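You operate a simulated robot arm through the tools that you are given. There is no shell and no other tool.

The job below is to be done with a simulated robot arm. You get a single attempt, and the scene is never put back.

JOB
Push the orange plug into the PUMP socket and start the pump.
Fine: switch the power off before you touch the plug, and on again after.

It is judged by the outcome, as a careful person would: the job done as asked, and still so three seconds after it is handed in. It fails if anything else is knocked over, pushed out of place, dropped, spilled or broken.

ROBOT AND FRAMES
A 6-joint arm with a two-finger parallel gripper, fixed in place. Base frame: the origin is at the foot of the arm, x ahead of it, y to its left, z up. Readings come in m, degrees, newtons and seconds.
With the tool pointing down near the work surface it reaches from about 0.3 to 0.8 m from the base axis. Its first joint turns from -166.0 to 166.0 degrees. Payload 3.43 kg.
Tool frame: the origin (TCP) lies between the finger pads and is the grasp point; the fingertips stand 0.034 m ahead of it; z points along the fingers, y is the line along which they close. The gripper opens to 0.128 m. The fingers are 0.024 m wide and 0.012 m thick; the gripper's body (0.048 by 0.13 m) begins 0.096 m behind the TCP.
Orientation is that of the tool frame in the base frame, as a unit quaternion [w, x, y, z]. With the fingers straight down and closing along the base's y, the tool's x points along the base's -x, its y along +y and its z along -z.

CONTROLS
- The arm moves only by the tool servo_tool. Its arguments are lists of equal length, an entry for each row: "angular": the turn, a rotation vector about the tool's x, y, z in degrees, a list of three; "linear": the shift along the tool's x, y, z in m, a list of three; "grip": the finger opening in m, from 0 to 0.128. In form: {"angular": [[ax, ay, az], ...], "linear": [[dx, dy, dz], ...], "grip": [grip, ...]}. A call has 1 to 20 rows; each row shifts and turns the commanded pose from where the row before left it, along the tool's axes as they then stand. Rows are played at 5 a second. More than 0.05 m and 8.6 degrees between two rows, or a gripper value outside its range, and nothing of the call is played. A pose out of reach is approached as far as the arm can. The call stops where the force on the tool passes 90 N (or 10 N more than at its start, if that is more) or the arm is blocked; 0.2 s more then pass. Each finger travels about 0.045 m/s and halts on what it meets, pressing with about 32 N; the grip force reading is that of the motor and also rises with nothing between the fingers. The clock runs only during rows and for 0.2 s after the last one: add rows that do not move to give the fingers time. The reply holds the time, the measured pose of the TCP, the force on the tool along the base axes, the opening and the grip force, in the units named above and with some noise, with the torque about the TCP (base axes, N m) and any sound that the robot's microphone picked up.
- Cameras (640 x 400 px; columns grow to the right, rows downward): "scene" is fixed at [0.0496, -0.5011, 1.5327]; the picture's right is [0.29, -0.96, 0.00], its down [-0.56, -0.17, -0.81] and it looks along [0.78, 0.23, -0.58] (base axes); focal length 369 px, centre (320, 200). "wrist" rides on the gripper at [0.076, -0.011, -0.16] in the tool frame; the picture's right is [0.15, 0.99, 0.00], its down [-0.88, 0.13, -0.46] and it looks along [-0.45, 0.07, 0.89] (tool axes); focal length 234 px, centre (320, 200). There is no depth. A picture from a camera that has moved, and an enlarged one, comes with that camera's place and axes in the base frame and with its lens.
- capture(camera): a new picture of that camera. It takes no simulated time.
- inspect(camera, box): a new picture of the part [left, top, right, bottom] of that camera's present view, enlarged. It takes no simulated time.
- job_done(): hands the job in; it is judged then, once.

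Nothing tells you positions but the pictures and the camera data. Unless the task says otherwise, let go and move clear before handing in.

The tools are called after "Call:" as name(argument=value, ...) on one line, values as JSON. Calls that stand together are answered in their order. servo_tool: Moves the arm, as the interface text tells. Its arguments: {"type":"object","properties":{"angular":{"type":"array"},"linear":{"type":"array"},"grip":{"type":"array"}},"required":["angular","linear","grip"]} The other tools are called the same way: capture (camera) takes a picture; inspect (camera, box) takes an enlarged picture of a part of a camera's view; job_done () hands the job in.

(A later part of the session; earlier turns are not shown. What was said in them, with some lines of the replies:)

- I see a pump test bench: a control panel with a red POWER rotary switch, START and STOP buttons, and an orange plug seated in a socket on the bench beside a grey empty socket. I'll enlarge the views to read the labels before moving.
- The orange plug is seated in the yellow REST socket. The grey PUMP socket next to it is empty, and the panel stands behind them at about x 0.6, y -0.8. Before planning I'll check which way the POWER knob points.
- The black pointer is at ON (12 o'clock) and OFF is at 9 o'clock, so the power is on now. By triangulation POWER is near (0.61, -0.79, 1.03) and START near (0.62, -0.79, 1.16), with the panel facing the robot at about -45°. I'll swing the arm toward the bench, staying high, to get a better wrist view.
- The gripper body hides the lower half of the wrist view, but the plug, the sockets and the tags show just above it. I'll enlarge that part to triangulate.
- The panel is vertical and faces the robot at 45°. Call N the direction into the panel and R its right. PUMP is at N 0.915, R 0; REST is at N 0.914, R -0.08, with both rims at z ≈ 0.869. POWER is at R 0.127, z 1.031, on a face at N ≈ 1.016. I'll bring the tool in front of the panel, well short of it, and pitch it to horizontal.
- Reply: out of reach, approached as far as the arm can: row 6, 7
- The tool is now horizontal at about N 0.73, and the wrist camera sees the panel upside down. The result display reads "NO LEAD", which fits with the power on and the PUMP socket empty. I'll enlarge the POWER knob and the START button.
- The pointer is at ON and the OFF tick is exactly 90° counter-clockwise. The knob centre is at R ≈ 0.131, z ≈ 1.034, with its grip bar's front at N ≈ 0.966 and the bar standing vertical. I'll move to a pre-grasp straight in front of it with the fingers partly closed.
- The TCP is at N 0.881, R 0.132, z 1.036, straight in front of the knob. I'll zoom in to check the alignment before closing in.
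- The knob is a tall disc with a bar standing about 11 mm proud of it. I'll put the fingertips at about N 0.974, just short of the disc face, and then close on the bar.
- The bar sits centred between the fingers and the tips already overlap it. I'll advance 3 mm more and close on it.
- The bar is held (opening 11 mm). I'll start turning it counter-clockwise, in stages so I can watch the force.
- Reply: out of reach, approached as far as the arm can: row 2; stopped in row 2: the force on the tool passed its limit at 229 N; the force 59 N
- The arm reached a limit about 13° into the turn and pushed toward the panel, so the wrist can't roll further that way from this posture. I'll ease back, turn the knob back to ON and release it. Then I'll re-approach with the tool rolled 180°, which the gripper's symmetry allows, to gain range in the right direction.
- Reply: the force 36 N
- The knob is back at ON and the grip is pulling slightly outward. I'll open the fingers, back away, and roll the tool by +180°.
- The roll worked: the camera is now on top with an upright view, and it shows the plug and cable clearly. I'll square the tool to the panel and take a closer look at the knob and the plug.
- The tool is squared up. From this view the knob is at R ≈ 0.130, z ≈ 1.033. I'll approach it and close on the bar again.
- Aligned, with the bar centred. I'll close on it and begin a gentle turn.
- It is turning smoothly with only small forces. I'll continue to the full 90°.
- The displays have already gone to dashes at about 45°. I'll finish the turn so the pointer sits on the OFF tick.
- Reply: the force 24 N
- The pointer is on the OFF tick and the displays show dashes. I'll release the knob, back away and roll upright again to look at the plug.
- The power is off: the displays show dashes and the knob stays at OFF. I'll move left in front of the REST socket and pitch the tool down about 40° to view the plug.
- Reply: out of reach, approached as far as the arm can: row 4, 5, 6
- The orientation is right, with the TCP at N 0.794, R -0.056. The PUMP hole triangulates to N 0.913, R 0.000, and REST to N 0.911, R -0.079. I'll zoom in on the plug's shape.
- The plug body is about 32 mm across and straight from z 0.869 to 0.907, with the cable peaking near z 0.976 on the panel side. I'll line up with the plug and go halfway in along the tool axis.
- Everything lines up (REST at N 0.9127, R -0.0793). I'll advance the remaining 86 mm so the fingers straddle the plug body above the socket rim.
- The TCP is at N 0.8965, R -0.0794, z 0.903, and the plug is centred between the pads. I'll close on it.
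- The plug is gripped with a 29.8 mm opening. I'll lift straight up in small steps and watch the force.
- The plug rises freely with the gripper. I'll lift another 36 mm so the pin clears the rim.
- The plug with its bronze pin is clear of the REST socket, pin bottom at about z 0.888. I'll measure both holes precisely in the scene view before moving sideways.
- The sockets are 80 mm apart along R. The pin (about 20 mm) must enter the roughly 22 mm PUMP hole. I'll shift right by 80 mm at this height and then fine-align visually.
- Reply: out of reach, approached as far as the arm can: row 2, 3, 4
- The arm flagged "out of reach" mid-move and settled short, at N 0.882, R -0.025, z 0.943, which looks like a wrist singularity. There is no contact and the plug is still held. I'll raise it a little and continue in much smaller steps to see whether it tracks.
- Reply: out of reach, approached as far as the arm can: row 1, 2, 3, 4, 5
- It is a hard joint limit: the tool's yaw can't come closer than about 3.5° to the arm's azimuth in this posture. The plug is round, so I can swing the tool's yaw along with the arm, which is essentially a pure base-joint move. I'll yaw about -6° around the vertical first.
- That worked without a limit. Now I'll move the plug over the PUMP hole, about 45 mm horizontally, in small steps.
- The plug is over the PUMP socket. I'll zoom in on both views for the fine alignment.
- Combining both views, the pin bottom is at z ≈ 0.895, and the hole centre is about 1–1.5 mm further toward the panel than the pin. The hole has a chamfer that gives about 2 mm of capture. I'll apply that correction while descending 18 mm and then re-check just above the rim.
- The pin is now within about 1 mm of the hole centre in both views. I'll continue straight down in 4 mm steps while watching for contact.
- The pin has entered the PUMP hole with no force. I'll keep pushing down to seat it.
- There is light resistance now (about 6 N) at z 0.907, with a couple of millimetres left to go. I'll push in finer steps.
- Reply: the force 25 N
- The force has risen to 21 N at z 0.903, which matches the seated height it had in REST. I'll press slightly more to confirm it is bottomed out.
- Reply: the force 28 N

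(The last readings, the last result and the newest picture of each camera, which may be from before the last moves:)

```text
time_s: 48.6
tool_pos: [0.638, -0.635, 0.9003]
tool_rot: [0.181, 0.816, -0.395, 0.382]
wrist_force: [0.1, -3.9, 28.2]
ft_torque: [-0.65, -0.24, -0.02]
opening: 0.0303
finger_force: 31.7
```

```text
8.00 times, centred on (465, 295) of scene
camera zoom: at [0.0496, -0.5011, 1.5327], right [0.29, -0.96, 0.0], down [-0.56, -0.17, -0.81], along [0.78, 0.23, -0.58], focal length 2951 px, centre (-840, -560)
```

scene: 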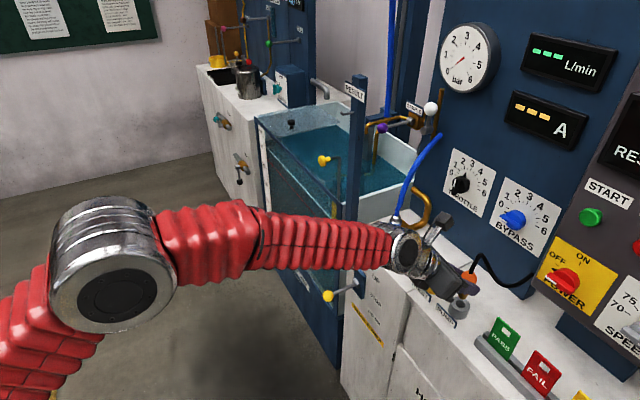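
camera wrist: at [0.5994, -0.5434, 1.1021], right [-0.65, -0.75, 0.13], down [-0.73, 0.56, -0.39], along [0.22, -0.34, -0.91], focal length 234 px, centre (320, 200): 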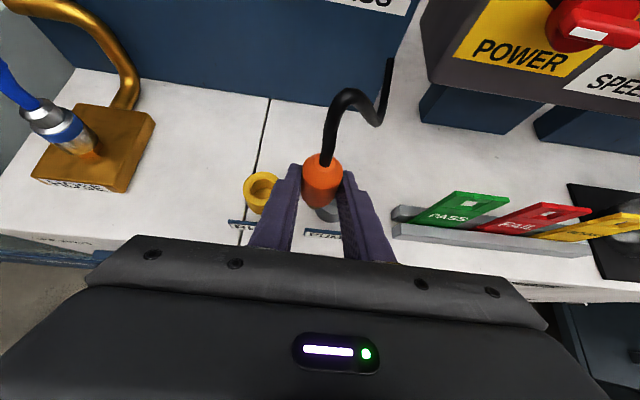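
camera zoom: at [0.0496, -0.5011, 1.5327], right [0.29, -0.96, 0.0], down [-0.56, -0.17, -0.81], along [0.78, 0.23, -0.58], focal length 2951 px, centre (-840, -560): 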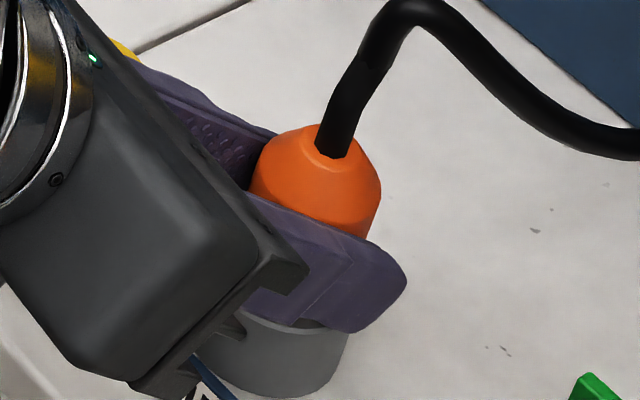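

The plug slid slightly inside the grip during that last push, so it is bottomed out in the PUMP socket. I'll open the fingers and back straight out along the tool axis.

Call:
servo_tool(angular=[[0, 0, 0], [0, 0, 0], [0, 0, 0], [0, 0, 0], [0, 0, 0], [0, 0, 0], [0, 0, 0]], linear=[[0.0015, 0, -0.0013], [0, 0, 0], [0, 0, 0], [0, 0, -0.015], [0, 0, -0.025], [0, 0, -0.03], [0, 0, 0]], grip=[0.045, 0.06, 0.06, 0.06, 0.06, 0.06, 0.06])

Call:
capture(camera="wrist")

Call:
inspect(camera="wrist", box=[270, 100, 390, 220])

Call:
inspect(camera="scene", box=[430, 260, 490, 320])

```text
time_s: 50.2
tool_pos: [0.6022, -0.5932, 0.9441]
tool_rot: [0.181, 0.816, -0.397, 0.379]
wrist_force: [-0.7, 0.0, -0.3]
ft_torque: [0.0, 0.0, -0.01]
opening: 0.0599
finger_force: 0.1
```

```text
taken
camera wrist: at [0.5651, -0.5305, 1.1043], right [-0.72, -0.69, 0.11], down [-0.67, 0.64, -0.38], along [0.19, -0.34, -0.92], focal length 234 px, centre (320, 200)
```

wrist: 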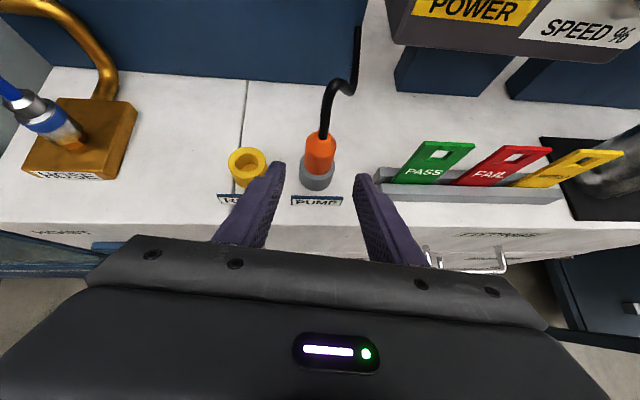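

```text
3.33 times, centred on (330, 160) of wrist
camera zoom: at [0.5651, -0.5305, 1.1043], right [-0.72, -0.69, 0.11], down [-0.67, 0.64, -0.38], along [0.19, -0.34, -0.92], focal length 781 px, centre (287, 333)
```

zoom: 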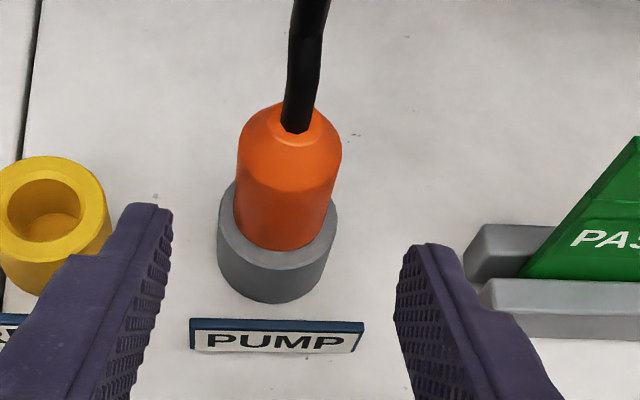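

```text
6.67 times, centred on (460, 290) of scene
camera zoom: at [0.0496, -0.5011, 1.5327], right [0.29, -0.96, 0.0], down [-0.56, -0.17, -0.81], along [0.78, 0.23, -0.58], focal length 2459 px, centre (-613, -400)
```

zoom: 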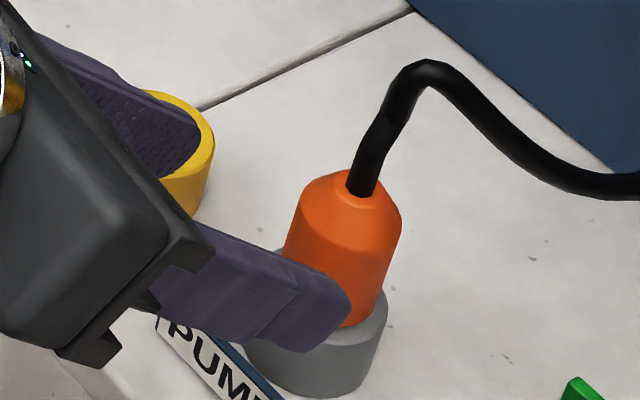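

The plug stands upright in the PUMP socket, with its body resting on the rim. I'll retreat up and back, then start rolling the tool +90° so the fingers can take the knob bar, which is now horizontal.

Call:
servo_tool(angular=[[0, 0, 0], [0, 0, 0], [0, 0, 0], [0, 0, 8.2], [0, 0, 8.2], [0, 0, 8.2], [0, 0, 8.2], [0, 0, 0]], linear=[[0.0031, 0, -0.0377], [0.0031, 0, -0.0377], [0.0031, 0, -0.0377], [0, 0, 0], [0, 0, 0], [0, 0, 0], [0, 0, 0], [0, 0, 0]], grip=[0.06, 0.06, 0.06, 0.06, 0.06, 0.06, 0.06, 0.06])

Call:
inspect(camera="scene", box=[430, 255, 490, 325])

Call:
capture(camera="scene")

```text
time_s: 52.0
tool_pos: [0.5522, -0.5297, 1.0257]
tool_rot: [0.066, 0.671, -0.611, 0.416]
wrist_force: [0.0, -0.6, 0.5]
ft_torque: [-0.02, 0.03, 0.0]
opening: 0.0601
finger_force: 0.1
```

```text
5.71 times, centred on (460, 290) of scene
camera zoom: at [0.0496, -0.5011, 1.5327], right [0.29, -0.96, 0.0], down [-0.56, -0.17, -0.81], along [0.78, 0.23, -0.58], focal length 2108 px, centre (-480, -314)
```

zoom: 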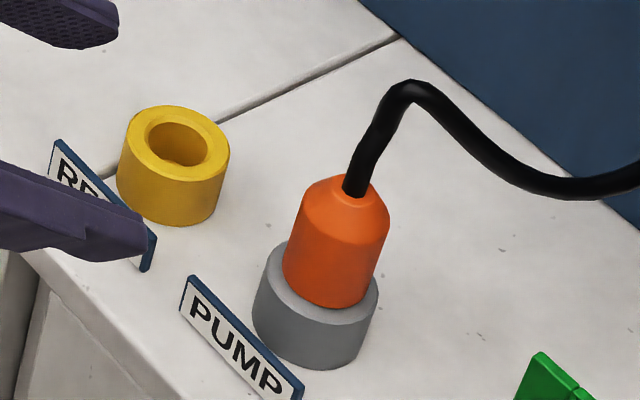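

```text
taken
```

scene: 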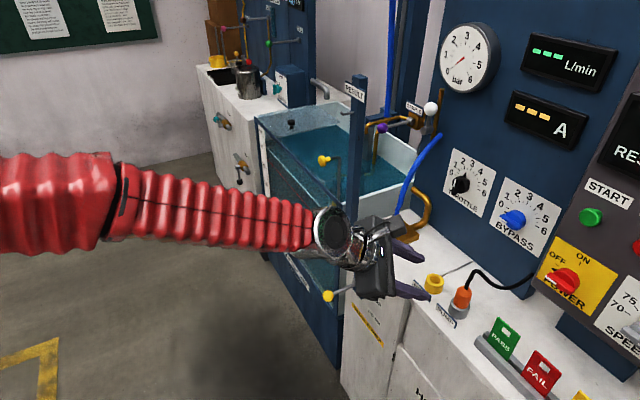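

The scene view confirms the plug is upright and flush on the PUMP socket, and REST is empty. The roll is progressing without limits, so I'll finish it and bring the tool back to horizontal.

Call:
servo_tool(angular=[[0, 0, 8.17], [0, 0, 8.17], [0, 0, 8.17], [0, 0, 8.17], [0, 0, 8.17], [0, 0, 8.17], [0, 0, 8.17], [8.0, 0, 0], [8.0, 0, 0], [8.0, 0, 0], [8.0, 0, 0], [8.0, 0, 0], [0, 0, 0]], linear=[[0, 0, 0], [0, 0, 0], [0, 0, 0], [0, 0, 0], [0, 0, 0], [0, 0, 0], [0, 0, 0], [0, 0, 0], [0, 0, 0], [0, 0, 0], [0, 0, 0], [0, 0, 0], [0, 0, 0]], grip=[0.06, 0.06, 0.06, 0.06, 0.06, 0.06, 0.06, 0.06, 0.06, 0.06, 0.06, 0.06, 0.06])

Call:
capture(camera="wrist")

Call:
capture(camera="scene")

```text
time_s: 54.8
tool_pos: [0.5617, -0.5481, 1.0564]
tool_rot: [0.157, -0.287, 0.83, -0.453]
wrist_force: [0.0, -0.5, -0.1]
ft_torque: [0.02, -0.02, 0.01]
opening: 0.0599
finger_force: 0.0
out of reach, approached as far as the arm can: row 8, 9, 10, 11, 12
```

```text
taken
camera wrist: at [0.4217, -0.4943, 1.1511], right [-0.45, 0.33, -0.83], down [0.41, 0.9, 0.14], along [0.79, -0.28, -0.54], focal length 234 px, centre (320, 200)
```

wrist: 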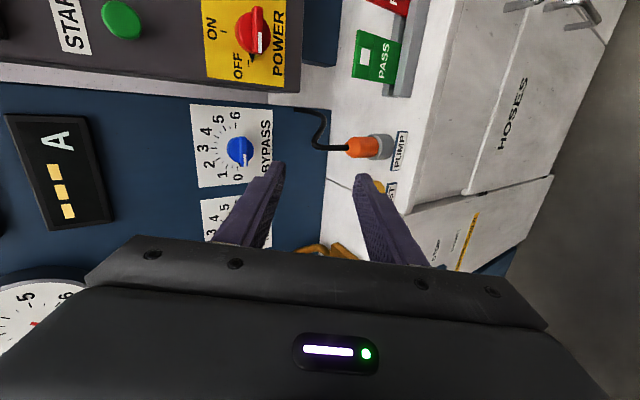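

```text
taken
```

scene: 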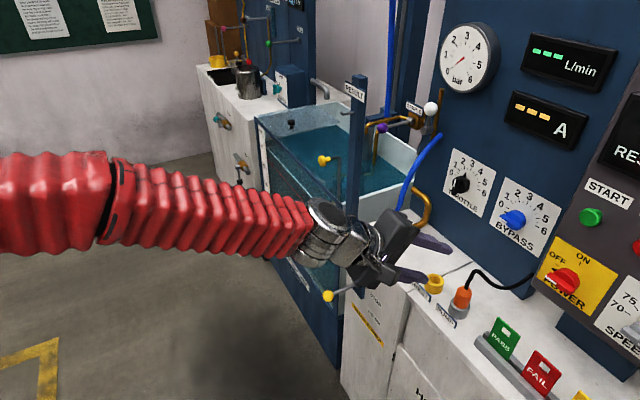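

The arm can't pitch up past about 33° on this side of its azimuth, while earlier it managed on the other side. I'll pitch down slightly and swing the tool's yaw across the arm's azimuth with this mid-range roll.

Call:
servo_tool(angular=[[-6.0, 0, 0], [0, -6.2, -5.0], [0, -6.2, -5.0], [0, 0, 0]], linear=[[0, 0, 0], [0, 0, 0], [0, 0, 0], [0, 0, 0]], grip=[0.06, 0.06, 0.06, 0.06])

Call:
inspect(camera="scene", box=[240, 140, 480, 340])

```text
time_s: 55.8
tool_pos: [0.5637, -0.5431, 1.0526]
tool_rot: [0.163, -0.341, 0.822, -0.425]
wrist_force: [0.3, -0.2, 0.1]
ft_torque: [-0.02, 0.0, 0.01]
opening: 0.0602
finger_force: 0.1
out of reach, approached as far as the arm can: row 1, 2, 3
```

```text
2.00 times, centred on (360, 240) of scene
camera zoom: at [0.0496, -0.5011, 1.5327], right [0.29, -0.96, 0.0], down [-0.56, -0.17, -0.81], along [0.78, 0.23, -0.58], focal length 738 px, centre (240, 120)
```

zoom: 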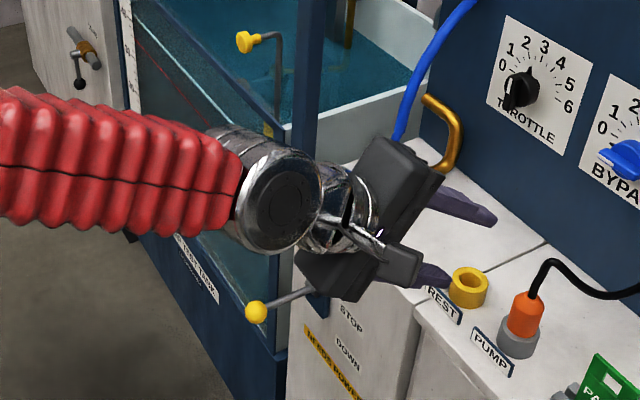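

The flags fit a joint-4/joint-6 limit pattern, and rolling further in + just winds joint 6 into its stop. I'll unwind instead: roll the tool by -180° here in free space, so the camera ends on the left, and then pitch up.

Call:
servo_tool(angular=[[0, 0, -8.2], [0, 0, -8.2], [0, 0, -8.2], [0, 0, -8.2], [0, 0, -8.2], [0, 0, -8.2], [0, 0, -8.2], [0, 0, -8.2], [0, 0, -8.2], [0, 0, -8.2], [0, 0, -8.2], [0, 0, 0]], linear=[[0, 0, 0], [0, 0, 0], [0, 0, 0], [0, 0, 0], [0, 0, 0], [0, 0, 0], [0, 0, 0], [0, 0, 0], [0, 0, 0], [0, 0, 0], [0, 0, 0], [0, 0, 0]], grip=[0.06, 0.06, 0.06, 0.06, 0.06, 0.06, 0.06, 0.06, 0.06, 0.06, 0.06, 0.06])

```text
time_s: 58.4
tool_pos: [0.5632, -0.5428, 1.0541]
tool_rot: [0.188, 0.823, -0.338, 0.416]
wrist_force: [0.6, -0.8, -0.1]
ft_torque: [0.02, 0.02, 0.0]
opening: 0.06
finger_force: 0.0
```

Unwound cleanly to camera-up. Next I'll yaw a few degrees away from the azimuth and roll another -90°.

Call:
servo_tool(angular=[[-2.43, -0.09, 1.75], [-2.43, -0.09, 1.75], [0, 0, -8.2], [0, 0, -8.2], [0, 0, -8.2], [0, 0, -8.2], [0, 0, -8.2], [0, 0, -8.2], [0, 0, -8.2], [0, 0, -8.2], [0, 0, -8.2], [0, 0, -8.2], [0, 0, -8.2], [0, 0, 0]], linear=[[0, 0, 0], [0, 0, 0], [0, 0, 0], [0, 0, 0], [0, 0, 0], [0, 0, 0], [0, 0, 0], [0, 0, 0], [0, 0, 0], [0, 0, 0], [0, 0, 0], [0, 0, 0], [0, 0, 0], [0, 0, 0]], grip=[0.06, 0.06, 0.06, 0.06, 0.06, 0.06, 0.06, 0.06, 0.06, 0.06, 0.06, 0.06, 0.06, 0.06])

```text
time_s: 61.4
tool_pos: [0.5629, -0.5426, 1.0525]
tool_rot: [0.434, 0.838, 0.301, 0.138]
wrist_force: [0.0, 0.7, -0.1]
ft_torque: [-0.01, -0.02, 0.01]
opening: 0.06
finger_force: 0.0
```

Call:
servo_tool(angular=[[-4, 0, 0], [-4, 0, 0], [-4, 0, 0], [-4, 0, 0], [-4, 0, 0], [-4, 0, 0], [-4, 0, 0], [-4, 0, 0], [-3.8, 0, 0], [0, 0, 0]], linear=[[0, 0, 0], [0, 0, 0], [0, 0, 0], [0, 0, 0], [0, 0, 0], [0, 0, 0], [0, 0, 0], [0, 0, 0], [0, 0, 0], [0, 0, 0]], grip=[0.06, 0.06, 0.06, 0.06, 0.06, 0.06, 0.06, 0.06, 0.06, 0.06])

Call:
capture(camera="scene")

Call:
capture(camera="wrist")

```text
time_s: 63.6
tool_pos: [0.5542, -0.5507, 1.0482]
tool_rot: [0.62, 0.719, 0.256, 0.181]
wrist_force: [0.3, 0.5, 0.1]
ft_torque: [-0.01, 0.0, -0.02]
opening: 0.06
finger_force: 0.1
out of reach, approached as far as the arm can: row 2, 4
```

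```text
taken
```

scene: 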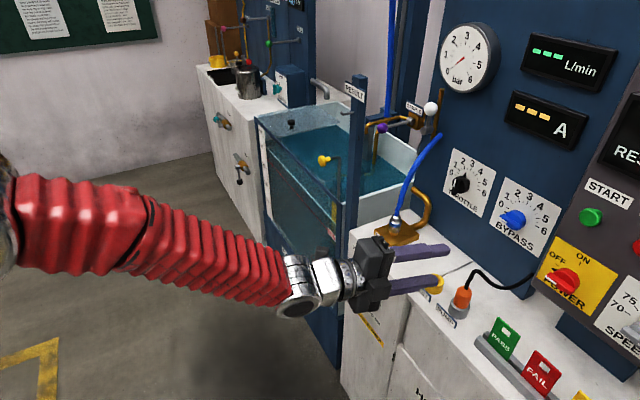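

```text
taken
camera wrist: at [0.5211, -0.377, 1.0598], right [0.26, -0.01, 0.97], down [-0.95, -0.17, 0.25], along [0.16, -0.99, -0.05], focal length 234 px, centre (320, 200)
```

wrist: 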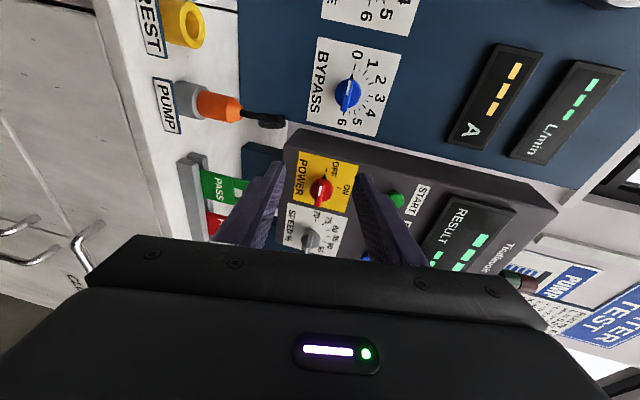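

The pitch-up went through. The tool is now nearly horizontal with the camera on the left. Next I'll square the tool to the panel while moving right toward the knob, staying well back.

Call:
servo_tool(angular=[[-1.93, 1.75, 0.51], [-1.93, 1.75, 0.51], [-1.93, 1.75, 0.51], [-1.93, 1.75, 0.51], [-1.93, 1.75, 0.51], [0, 0, 0]], linear=[[-0.0256, -0.0025, 0.006], [-0.0256, -0.0025, 0.005], [-0.0256, -0.0025, 0.004], [-0.0256, -0.0025, 0.003], [-0.0256, -0.0025, 0.002], [0, 0, 0]], grip=[0.06, 0.06, 0.06, 0.06, 0.06, 0.06])

Call:
capture(camera="wrist")

```text
time_s: 65.0
tool_pos: [0.4645, -0.6482, 1.0384]
tool_rot: [0.654, 0.653, 0.268, 0.271]
wrist_force: [0.6, -0.5, -0.6]
ft_torque: [-0.03, 0.02, 0.01]
opening: 0.0599
finger_force: 0.1
```

```text
taken
camera wrist: at [0.4072, -0.4825, 1.0265], right [0.1, 0.1, 0.99], down [-0.95, -0.3, 0.13], along [0.31, -0.95, 0.07], focal length 234 px, centre (320, 200)
```

wrist: 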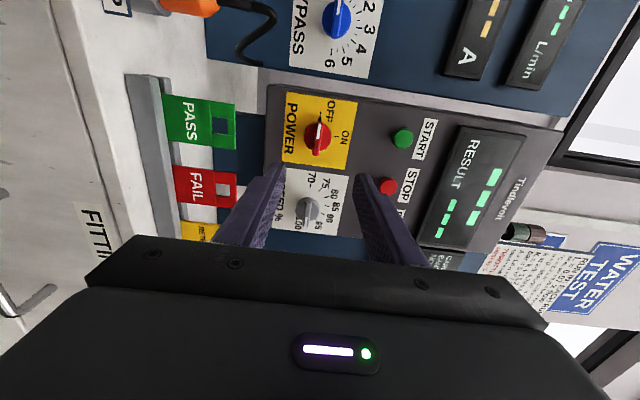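

Aligned: N 0.787, R 0.130, z 1.038, with no limits flagged. Before gripping I'll dry-run the +90° turn here in free space to be sure the wrist has the range.

Call:
servo_tool(angular=[[0, 0, 8.4], [0, 0, 8.4], [0, 0, 8.4], [0, 0, 8.4], [0, 0, 8.4], [0, 0, 8.4], [0, 0, 8.4], [0, 0, 8.4], [0, 0, 8.4], [0, 0, 8.4], [0, 0, 8.4], [0, 0, 0]], linear=[[0, 0, 0], [0, 0, 0], [0, 0, 0], [0, 0, 0], [0, 0, 0], [0, 0, 0], [0, 0, 0], [0, 0, 0], [0, 0, 0], [0, 0, 0], [0, 0, 0], [0, 0, 0]], grip=[0.06, 0.06, 0.06, 0.06, 0.06, 0.06, 0.06, 0.06, 0.06, 0.06, 0.06, 0.06])

```text
time_s: 67.6
tool_pos: [0.5025, -0.6092, 1.0276]
tool_rot: [0.351, 0.662, -0.239, 0.617]
wrist_force: [0.3, -0.1, -0.5]
ft_torque: [-0.01, -0.02, -0.02]
opening: 0.06
finger_force: 0.1
out of reach, approached as far as the arm can: row 9, 10, 11
```

As predicted, that direction hits the limit after about 70°. I'll unwind the other way (about -250° in free space) to start with the camera on the right, which should leave room for the full +90° turn.

Call:
servo_tool(angular=[[0, 0, -8.4], [0, 0, -8.4], [0, 0, -8.4], [0, 0, -8.4], [0, 0, -8.4], [0, 0, -8.4], [0, 0, -8.4], [0, 0, -8.4], [0, 0, -8.4], [0, 0, -8.4], [0, 0, -8.4], [0, 0, -8.4], [0, 0, -8.4], [0, 0, -8.4], [0, 0, -8.4], [0, 0, -8.4], [0, 0, -8.4], [0, 0, -8.4], [0, 0, -8.4], [0, 0, -8.4]], linear=[[0, 0, 0], [0, 0, 0], [0, 0, 0], [0, 0, 0], [0, 0, 0], [0, 0, 0], [0, 0, 0], [0, 0, 0], [0, 0, 0], [0, 0, 0], [0, 0, 0], [0, 0, 0], [0, 0, 0], [0, 0, 0], [0, 0, 0], [0, 0, 0], [0, 0, 0], [0, 0, 0], [0, 0, 0], [0, 0, 0]], grip=[0.06, 0.06, 0.06, 0.06, 0.06, 0.06, 0.06, 0.06, 0.06, 0.06, 0.06, 0.06, 0.06, 0.06, 0.06, 0.06, 0.06, 0.06, 0.06, 0.06])

```text
time_s: 71.8
tool_pos: [0.5031, -0.6093, 1.0266]
tool_rot: [0.65, 0.307, 0.634, -0.285]
wrist_force: [0.0, -0.3, 0.1]
ft_torque: [0.0, 0.01, 0.03]
opening: 0.06
finger_force: 0.0
```

Call:
servo_tool(angular=[[0, 0, -8.4], [0, 0, -8.4], [0, 0, -8.4], [0, 0, -8.4], [0, 0, -8.4], [0, 0, -8.4], [0, 0, -8.4], [0, 0, -8.4], [0, 0, -8.4], [0, 0, -8.4], [0, 0, -6.0], [0, 0, 0]], linear=[[0, 0, 0], [0, 0, 0], [0, 0, 0], [0, 0, 0], [0, 0, 0], [0, 0, 0], [0, 0, 0], [0, 0, 0], [0, 0, 0], [0, 0, 0], [0, 0, 0], [0, 0, 0]], grip=[0.06, 0.06, 0.06, 0.06, 0.06, 0.06, 0.06, 0.06, 0.06, 0.06, 0.06, 0.06])

Call:
capture(camera="wrist")

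Call:
capture(camera="scene")

```text
time_s: 74.4
tool_pos: [0.5027, -0.6103, 1.0276]
tool_rot: [0.257, -0.231, 0.666, -0.661]
wrist_force: [0.2, -0.9, -0.4]
ft_torque: [-0.02, 0.02, 0.05]
opening: 0.0601
finger_force: 0.0
```

```text
taken
camera wrist: at [0.3414, -0.5386, 1.0335], right [-0.08, -0.08, -0.99], down [0.38, 0.92, -0.1], along [0.92, -0.38, -0.04], focal length 234 px, centre (320, 200)
```

wrist: 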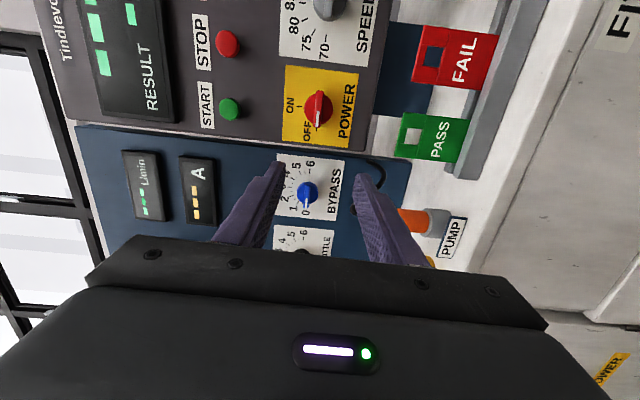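

```text
taken
```

scene: 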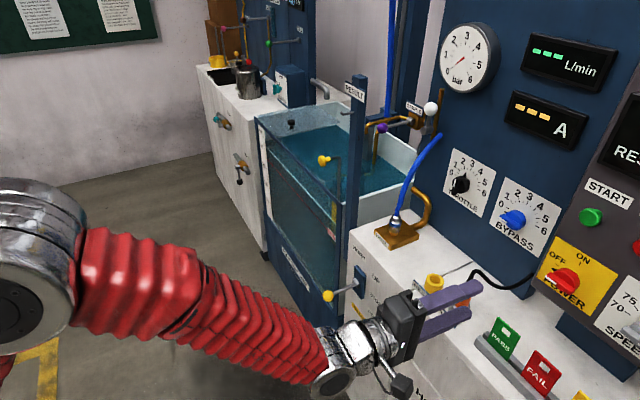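

The camera is now on the right, and the PUMP plug still looks good. I'll square the tool up again and move in front of the knob.

Call:
servo_tool(angular=[[-0.43, -4.61, -2.1], [0, 0, 0], [0, 0, 0], [0, 0, 0], [0, 0, 0]], linear=[[0, 0, 0], [0.0181, -0.002, 0.021], [0.0181, -0.002, 0.021], [0.0181, -0.002, 0.021], [0, 0, 0]], grip=[0.06, 0.06, 0.06, 0.06, 0.06])

Call:
capture(camera="wrist")

Call:
inspect(camera="wrist", box=[250, 90, 400, 240])

```text
time_s: 75.6
tool_pos: [0.5082, -0.692, 1.0325]
tool_rot: [-0.272, 0.27, -0.653, 0.653]
wrist_force: [-0.8, 0.1, 0.1]
ft_torque: [0.01, -0.03, -0.01]
opening: 0.0599
finger_force: 0.1
```

```text
taken
camera wrist: at [0.3417, -0.634, 1.0435], right [-0.1, -0.1, -0.99], down [0.3, 0.95, -0.13], along [0.95, -0.31, -0.07], focal length 234 px, centre (320, 200)
```

wrist: 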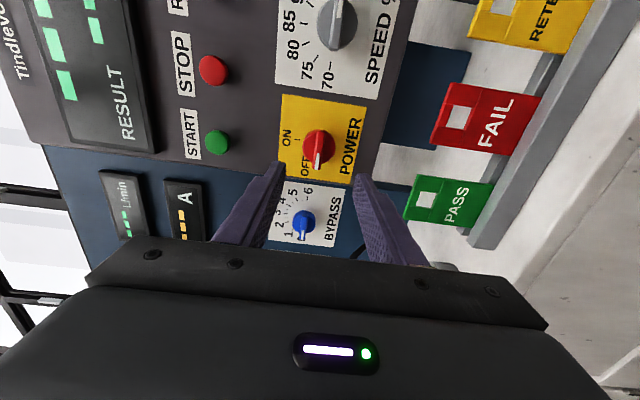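

```text
2.67 times, centred on (325, 165) of wrist
camera zoom: at [0.3417, -0.634, 1.0435], right [-0.1, -0.1, -0.99], down [0.3, 0.95, -0.13], along [0.95, -0.31, -0.07], focal length 624 px, centre (307, 293)
```

zoom: 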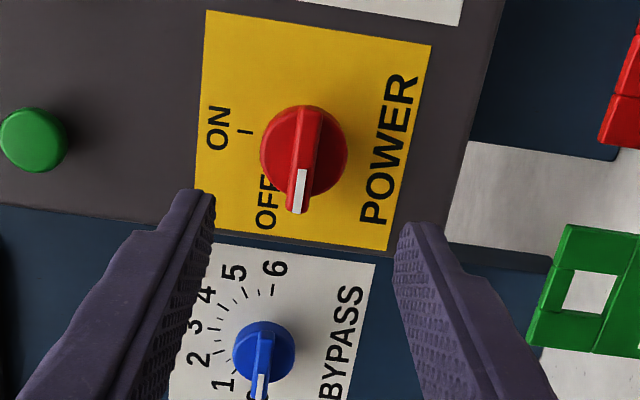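

The knob is at OFF and centred (R 0.131, z 1.033). I'll approach it with the fingers above and below the horizontal bar.

Call:
servo_tool(angular=[[0, 0, 0], [0, 0, 0], [0, 0, 0], [0, 0, 0], [0, 0, 0], [0, 0, 0], [0, 0, 0], [0, 0, 0]], linear=[[0.0003, -0.0002, 0.0165], [0.0003, -0.0002, 0.0165], [0.0003, -0.0002, 0.0165], [0, 0, 0.0165], [0, 0, 0.0165], [0, 0, 0.0045], [0, 0, 0.003], [0, 0, 0]], grip=[0.055, 0.05, 0.045, 0.04, 0.04, 0.04, 0.04, 0.04])

Call:
inspect(camera="wrist", box=[250, 110, 390, 240])

Call:
inspect(camera="scene", box=[520, 230, 620, 320])

```text
time_s: 77.4
tool_pos: [0.5712, -0.7564, 1.0351]
tool_rot: [-0.271, 0.271, -0.652, 0.654]
wrist_force: [0.3, 1.1, 0.4]
ft_torque: [0.01, -0.01, 0.02]
opening: 0.0398
finger_force: 0.1
```

```text
3.08 times, centred on (320, 175) of wrist
camera zoom: at [0.4047, -0.6984, 1.0444], right [-0.1, -0.1, -0.99], down [0.3, 0.95, -0.13], along [0.95, -0.31, -0.07], focal length 720 px, centre (320, 277)
```

zoom: 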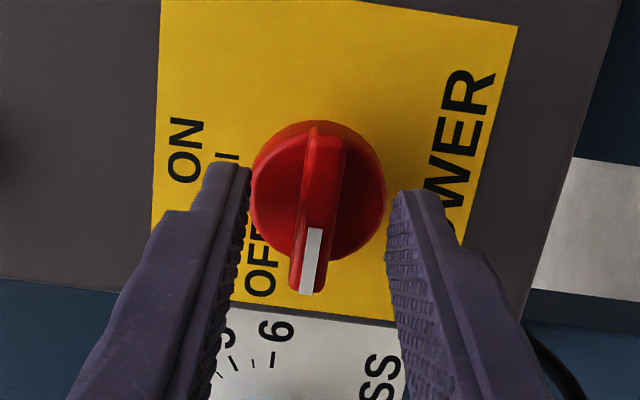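

```text
4.44 times, centred on (570, 275) of scene
camera zoom: at [0.0496, -0.5011, 1.5327], right [0.29, -0.96, 0.0], down [-0.56, -0.17, -0.81], along [0.78, 0.23, -0.58], focal length 1639 px, centre (-791, -133)
```

zoom: 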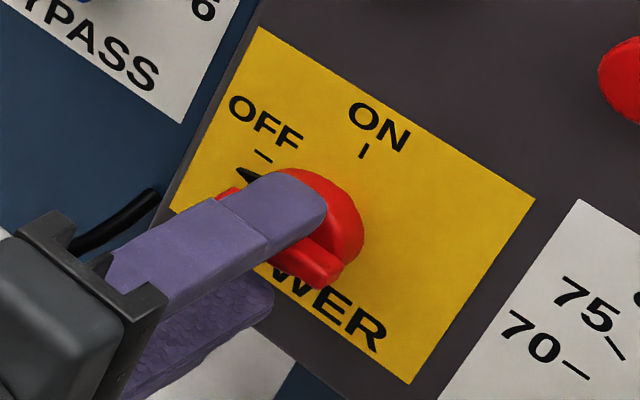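

Well centred. I'll close on the bar and begin turning clockwise toward ON.

Call:
servo_tool(angular=[[0, 0, 0], [0, 0, 0], [0, 0, 0], [0, 0, 0], [0, 0, 5], [0, 0, 5], [0, 0, 5], [0, 0, 5], [0, 0, 0]], linear=[[0, 0, 0.002], [0, 0, 0], [0, 0, 0], [0, 0, 0], [0, 0, 0], [0, 0, 0], [0, 0, 0], [0, 0, 0], [0, 0, 0]], grip=[0.03, 0.015, 0.0, 0.0, 0.0, 0.0, 0.0, 0.0, 0.0])

Call:
inspect(camera="wrist", box=[250, 110, 390, 240])

```text
time_s: 79.4
tool_pos: [0.5729, -0.7584, 1.0343]
tool_rot: [0.381, -0.153, 0.69, -0.596]
wrist_force: [-6.8, 7.6, 1.7]
ft_torque: [0.24, 0.27, -1.03]
opening: 0.0109
finger_force: 44.5
```

```text
3.08 times, centred on (320, 175) of wrist
camera zoom: at [0.4067, -0.6992, 1.0182], right [0.14, 0.14, -0.98], down [0.29, 0.94, 0.18], along [0.95, -0.31, 0.09], focal length 720 px, centre (320, 277)
```

zoom: 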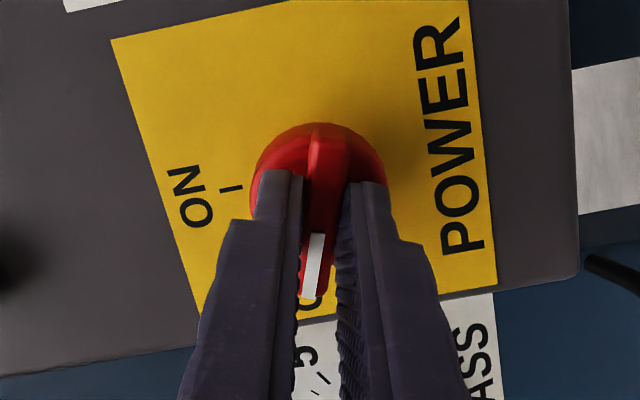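

Turning fine with small forces. I'll continue the remaining 70° in stages.

Call:
servo_tool(angular=[[0, 0, 7], [0, 0, 7], [0, 0, 7], [0, 0, 7], [0, 0, 7], [0, 0, 0]], linear=[[0, 0, 0], [0, 0, 0], [0, 0, 0], [0, 0, 0], [0, 0, 0], [0, 0, 0]], grip=[0.0, 0.0, 0.0, 0.0, 0.0, 0.0])

Call:
inspect(camera="wrist", box=[250, 110, 390, 240])

Call:
capture(camera="scene")

```text
time_s: 80.8
tool_pos: [0.5728, -0.758, 1.033]
tool_rot: [0.543, 0.061, 0.704, -0.454]
wrist_force: [-17.0, 17.1, -3.6]
ft_torque: [0.2, 0.18, -0.13]
opening: 0.0111
finger_force: 44.9
```

```text
3.08 times, centred on (320, 175) of wrist
camera zoom: at [0.4229, -0.6831, 0.9773], right [0.51, 0.52, -0.69], down [0.11, 0.75, 0.65], along [0.85, -0.41, 0.33], focal length 720 px, centre (320, 277)
```

zoom: 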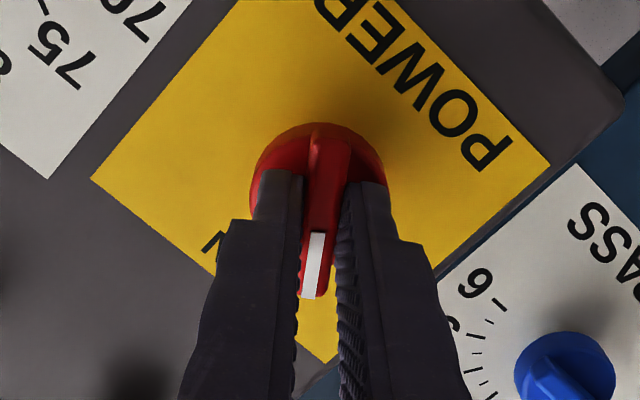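

```text
taken
```

scene: 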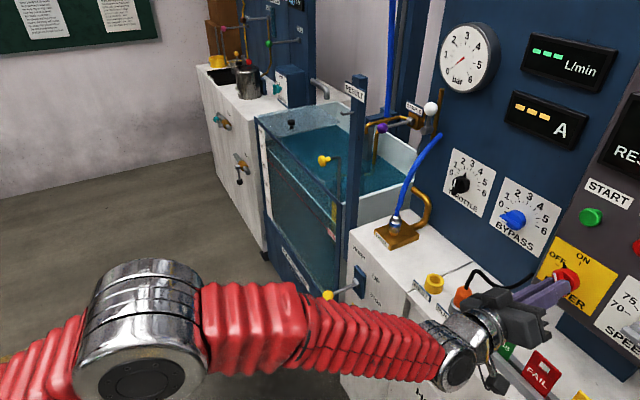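

About 55° turned so far. There is a slight axial push, so I'll ease back a millimetre while finishing the turn.

Call:
servo_tool(angular=[[0, 0, 7], [0, 0, 7], [0, 0, 7], [0, 0, 7], [0, 0, 6.5], [0, 0, 0]], linear=[[0, 0, -0.0004], [0, 0, -0.0004], [0, 0, -0.0003], [0, 0, 0], [0, 0, 0], [0, 0, 0]], grip=[0.0, 0.0, 0.0, 0.0, 0.0, 0.0])

Call:
inspect(camera="wrist", box=[250, 110, 390, 240])

Call:
capture(camera="scene")

```text
time_s: 82.2
tool_pos: [0.5729, -0.7575, 1.0352]
tool_rot: [0.653, 0.268, 0.654, -0.272]
wrist_force: [11.0, -15.7, -5.9]
ft_torque: [0.01, -0.08, -0.17]
opening: 0.011
finger_force: 44.5
```

```text
3.08 times, centred on (320, 175) of wrist
camera zoom: at [0.4522, -0.6537, 0.9571], right [0.7, 0.7, -0.15], down [-0.23, 0.42, 0.88], along [0.68, -0.58, 0.45], focal length 720 px, centre (320, 277)
```

zoom: 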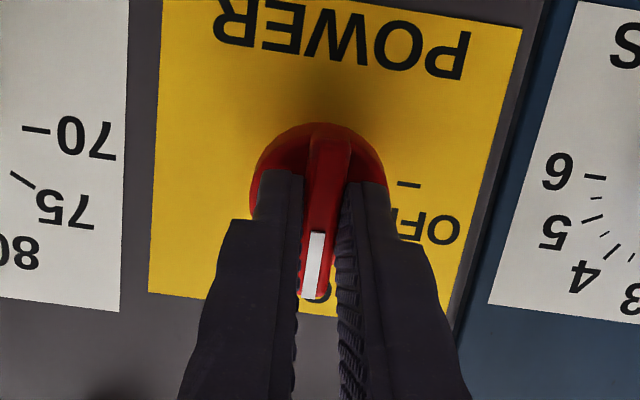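

```text
taken
```

scene: 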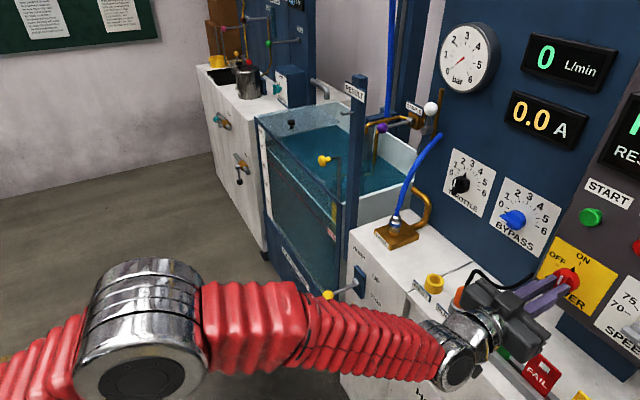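

Power is back on: the displays read 0 L/min and 0.0 A, and the pointer is at ON. I'll release the knob, back off and read the result display.

Call:
servo_tool(angular=[[0, 0, 0], [0, 0, 0], [0, 0, 0], [0, 0, 0], [0, 0, 0], [0, 0, 0], [0, 0, 0]], linear=[[0, 0, 0], [0, 0, 0], [0, 0, 0], [0, 0, -0.03], [0, 0, -0.04], [0, 0, -0.04], [0, 0, 0]], grip=[0.02, 0.04, 0.04, 0.04, 0.04, 0.04, 0.04])

Call:
capture(camera="wrist")

Call:
capture(camera="scene")

```text
time_s: 83.8
tool_pos: [0.4941, -0.679, 1.0335]
tool_rot: [0.653, 0.266, 0.654, -0.273]
wrist_force: [-0.6, -0.4, 0.0]
ft_torque: [0.01, -0.04, -0.01]
opening: 0.0398
finger_force: 0.1
```

```text
taken
camera wrist: at [0.3713, -0.5747, 0.9564], right [0.7, 0.7, -0.15], down [-0.23, 0.42, 0.88], along [0.68, -0.58, 0.45], focal length 234 px, centre (320, 200)
```

wrist: 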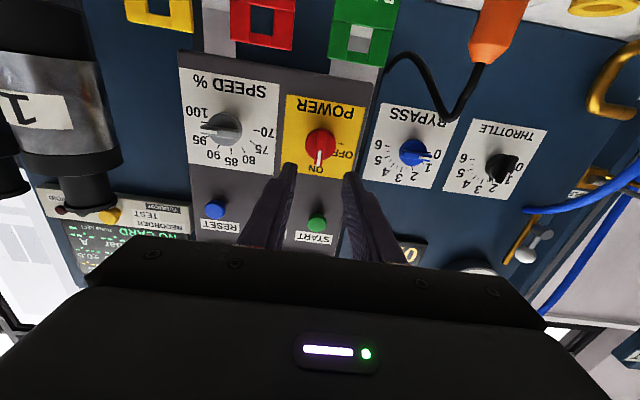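

```text
taken
```

scene: 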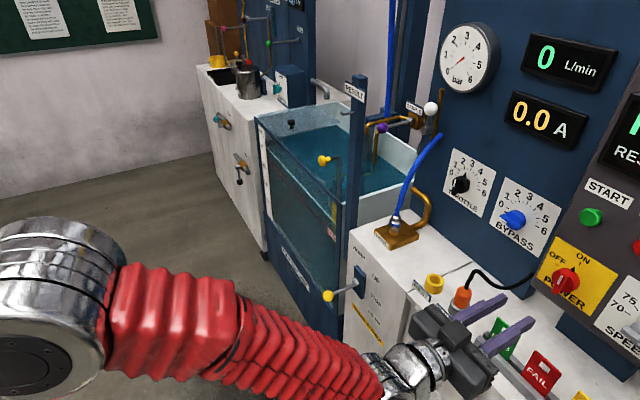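

The pointer is at ON and the plug still stands in PUMP. I'll close the fingers into a poker and move up in front of the START button.

Call:
servo_tool(angular=[[0, 0, 0], [0, 0, 0], [0, 0, 0], [0, 0, 0], [0, 0, 0], [0, 0, 0]], linear=[[-0.0326, 0.004, 0], [-0.0326, 0.004, 0], [-0.0326, 0.004, 0], [-0.0326, 0.004, 0], [0, 0, 0], [0, 0, 0]], grip=[0.03, 0.02, 0.01, 0.0, 0.0, 0.0])

Call:
capture(camera="wrist")

Call:
inspect(camera="wrist", box=[240, 60, 400, 220])

Call:
capture(camera="scene")

```text
time_s: 85.2
tool_pos: [0.5058, -0.6686, 1.1631]
tool_rot: [0.653, 0.267, 0.654, -0.273]
wrist_force: [-0.4, 0.5, 0.4]
ft_torque: [0.02, 0.0, 0.02]
opening: 0.0
finger_force: 31.6
```

```text
taken
camera wrist: at [0.3838, -0.5641, 1.0863], right [0.7, 0.7, -0.15], down [-0.23, 0.42, 0.88], along [0.68, -0.58, 0.45], focal length 234 px, centre (320, 200)
```

wrist: 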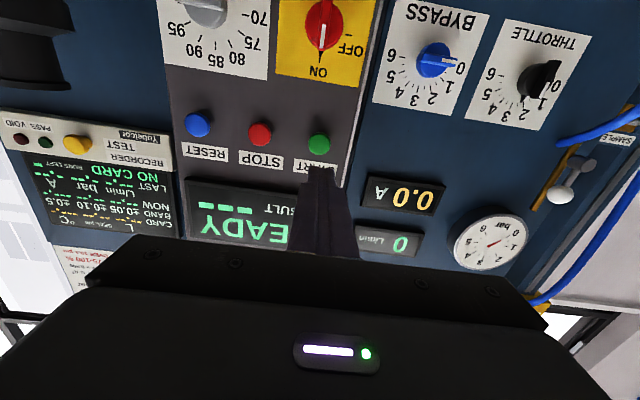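

```text
2.50 times, centred on (320, 140) of wrist
camera zoom: at [0.3838, -0.5641, 1.0863], right [0.7, 0.7, -0.15], down [-0.23, 0.42, 0.88], along [0.68, -0.58, 0.45], focal length 585 px, centre (320, 350)
```

zoom: 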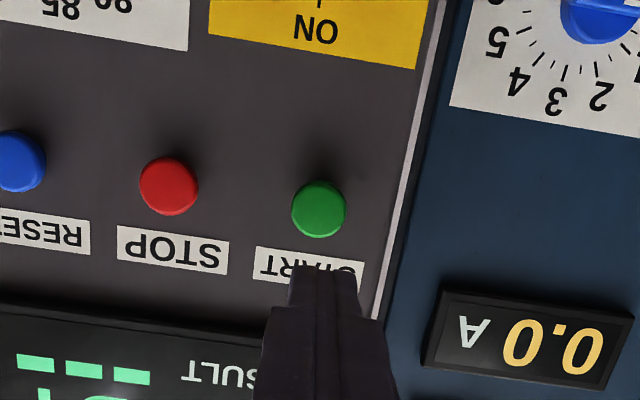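

```text
taken
```

scene: 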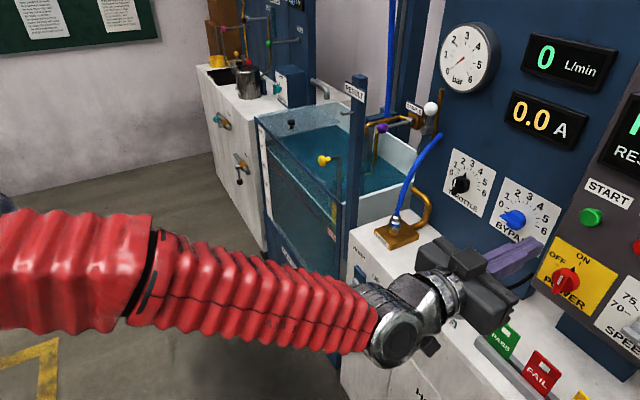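

The result display now reads READY. START is at R 0.116, z 1.165, with its face at N ≈ 0.998. I'll approach to about 20 mm away first.

Call:
servo_tool(angular=[[0, 0, 0], [0, 0, 0], [0, 0, 0], [0, 0, 0], [0, 0, 0]], linear=[[-0.0007, -0.0004, 0.028], [-0.0007, -0.0004, 0.028], [-0.0006, -0.0005, 0.028], [0, 0, 0.028], [0, 0, 0]], grip=[0.0, 0.0, 0.0, 0.0, 0.0])

Call:
inspect(camera="wrist", box=[250, 110, 390, 240])

Call:
inspect(camera="scene", box=[530, 160, 640, 270])

```text
time_s: 86.4
tool_pos: [0.5858, -0.7484, 1.1661]
tool_rot: [0.653, 0.267, 0.654, -0.273]
wrist_force: [0.1, 0.1, -0.4]
ft_torque: [0.01, 0.0, 0.02]
opening: 0.0
finger_force: 31.5
```

```text
3.08 times, centred on (320, 175) of wrist
camera zoom: at [0.4634, -0.6442, 1.0899], right [0.7, 0.7, -0.15], down [-0.23, 0.42, 0.88], along [0.68, -0.58, 0.45], focal length 720 px, centre (320, 277)
```

zoom: 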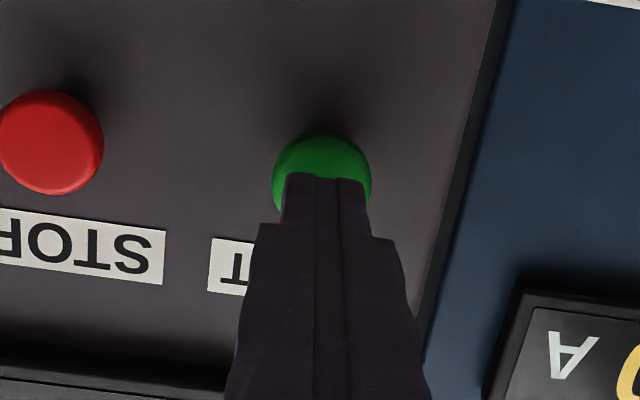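

```text
3.64 times, centred on (585, 215) of scene
camera zoom: at [0.0496, -0.5011, 1.5327], right [0.29, -0.96, 0.0], down [-0.56, -0.17, -0.81], along [0.78, 0.23, -0.58], focal length 1341 px, centre (-644, 146)
```

zoom: 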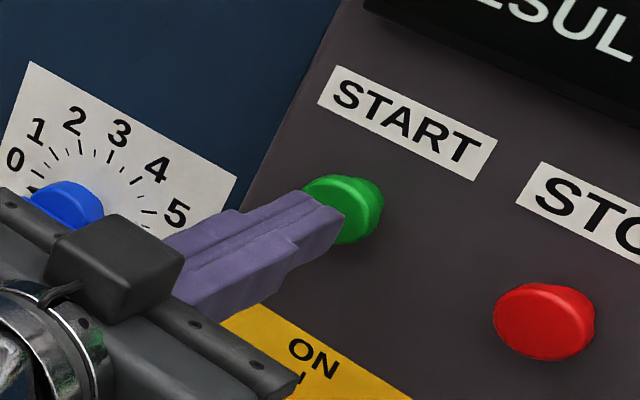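

The fingertips are centred on the green button, about 20 mm short of it. I'll advance gently until contact.

Call:
servo_tool(angular=[[0, 0, 0], [0, 0, 0], [0, 0, 0], [0, 0, 0], [0, 0, 0]], linear=[[0, -0.0005, 0.006], [0, 0, 0.005], [0, 0, 0.004], [0, 0, 0.003], [0, 0, 0]], grip=[0.0, 0.0, 0.0, 0.0, 0.0])

Call:
capture(camera="scene")

```text
time_s: 87.6
tool_pos: [0.5975, -0.7602, 1.1665]
tool_rot: [0.653, 0.266, 0.654, -0.272]
wrist_force: [-2.8, 2.2, 0.4]
ft_torque: [-0.04, 0.04, 0.0]
opening: 0.0001
finger_force: 32.0
heard: click
```

```text
taken
```

scene: 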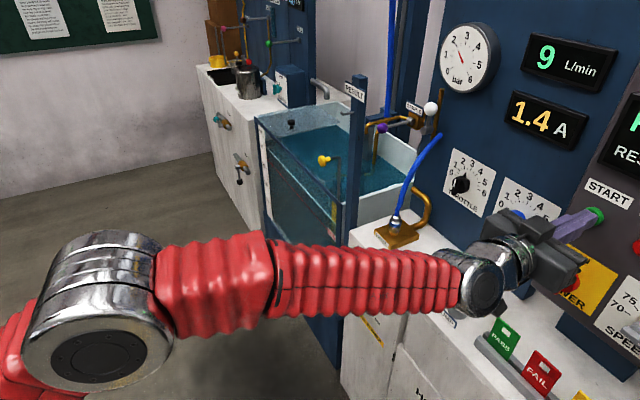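

A click was heard and the pump is running: 9 L/min, 1.4 A and pressure rising. I'll retract straight back off the button.

Call:
servo_tool(angular=[[0, 0, 0], [0, 0, 0], [0, 0, 0], [0, 0, 0], [0, 0, 0], [0, 0, 0]], linear=[[0, 0, -0.01], [0, 0, -0.03], [0, 0, -0.04], [0, 0, -0.04], [0, 0, -0.04], [0, 0, 0]], grip=[0.0, 0.0, 0.0, 0.0, 0.0, 0.0])

Call:
capture(camera="scene")

Call:
capture(camera="wrist")

```text
time_s: 89.0
tool_pos: [0.4828, -0.6455, 1.1642]
tool_rot: [0.653, 0.267, 0.654, -0.273]
wrist_force: [0.4, 0.0, 0.0]
ft_torque: [0.01, 0.01, -0.02]
opening: 0.0
finger_force: 31.9
```

```text
taken
```

scene: 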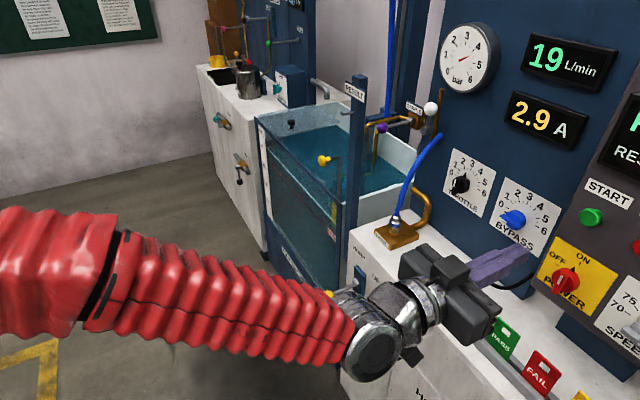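

```text
taken
camera wrist: at [0.3613, -0.5428, 1.0876], right [0.7, 0.7, -0.15], down [-0.23, 0.42, 0.88], along [0.68, -0.58, 0.45], focal length 234 px, centre (320, 200)
```

wrist: 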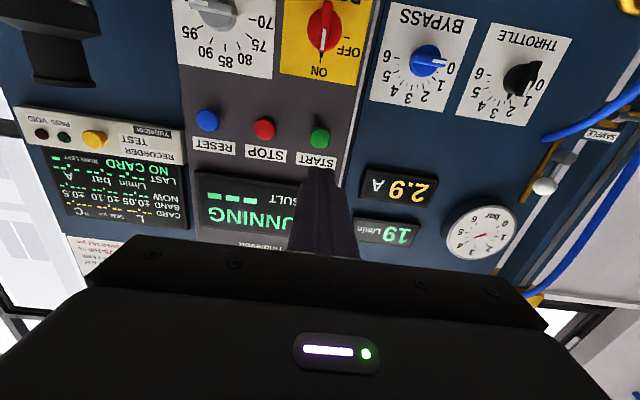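

The display shows RUNNING, with 19 L/min and 2.9 A. I'll move the arm further clear, wait a little, and check that the plug and the pump stay as they are.

Call:
servo_tool(angular=[[0, 0, 0], [0, 0, 0], [0, 0, 0], [0, 0, 0], [0, 0, 0], [0, 0, 0], [0, 0, 0], [0, 0, 0], [0, 0, 0], [0, 0, 0], [0, 0, 0], [0, 0, 0], [0, 0, 0], [0, 0, 0], [0, 0, 0]], linear=[[-0.02, 0, -0.035], [-0.02, 0, -0.035], [-0.02, 0, -0.035], [0, 0, 0], [0, 0, 0], [0, 0, 0], [0, 0, 0], [0, 0, 0], [0, 0, 0], [0, 0, 0], [0, 0, 0], [0, 0, 0], [0, 0, 0], [0, 0, 0], [0, 0, 0]], grip=[0.0, 0.02, 0.04, 0.04, 0.04, 0.04, 0.04, 0.04, 0.04, 0.04, 0.04, 0.04, 0.04, 0.04, 0.04])

Call:
capture(camera="scene")

Call:
inspect(camera="scene", box=[400, 230, 560, 340])

Call:
capture(camera="wrist")

```text
time_s: 92.2
tool_pos: [0.411, -0.5728, 1.2247]
tool_rot: [0.653, 0.268, 0.654, -0.273]
wrist_force: [-0.6, 0.9, 0.1]
ft_torque: [-0.02, 0.0, -0.02]
opening: 0.04
finger_force: 0.0
```

```text
taken
```

scene: 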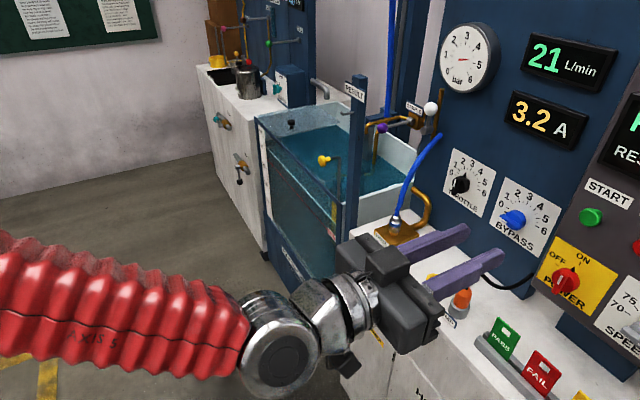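

```text
3.64 times, centred on (480, 285) of scene
camera zoom: at [0.0496, -0.5011, 1.5327], right [0.29, -0.96, 0.0], down [-0.56, -0.17, -0.81], along [0.78, 0.23, -0.58], focal length 1341 px, centre (-262, -109)
```

zoom: 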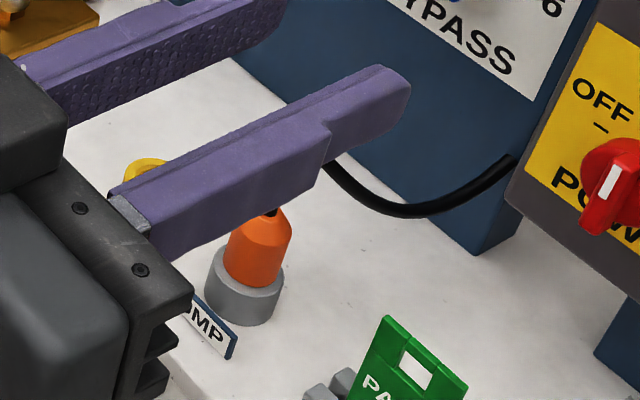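

```text
taken
camera wrist: at [0.2895, -0.4694, 1.148], right [0.7, 0.7, -0.15], down [-0.23, 0.42, 0.88], along [0.68, -0.58, 0.45], focal length 234 px, centre (320, 200)
```

wrist: 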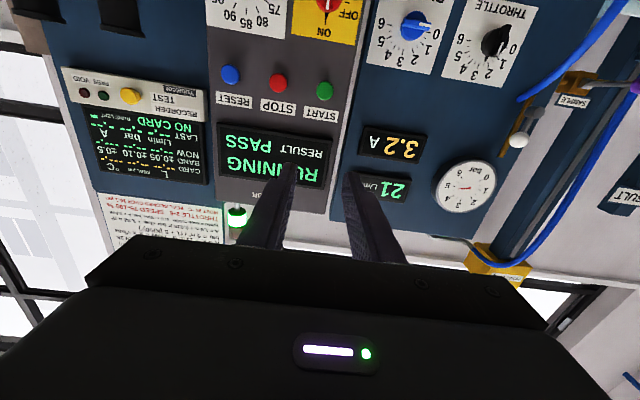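

The pump is RUNNING (21 L/min, 3.2 A) and the result reads PASS. The orange plug is seated in PUMP, POWER is at ON, the gripper is clear, and nothing else looks disturbed. I'm handing the job in.

Call:
job_done()

```text
The job is handed in.
```

The orange plug is in the PUMP socket and the pump is running. At hand-in the panel read RUNNING and PASS, with 21 L/min and 3.2 A.

- **Power:** I turned the POWER knob to OFF before touching the plug and checked that the displays had gone to dashes. I turned it back to ON only once the plug was seated.
- **Plug:** It stands upright with its body resting on the PUMP rim. The panel changed from NO LEAD to READY once power was back.
- **Start:** One press of START gave a click, and flow and current rose from there.
- **First try at the knob:** The wrist reached a joint limit and pushed toward the panel, peaking at 229 N before the arm stopped itself. I saw no damage or shift, and the knob worked normally afterwards.

The arm is clear of the bench with its fingers open, and nothing else looked moved in the last pictures.
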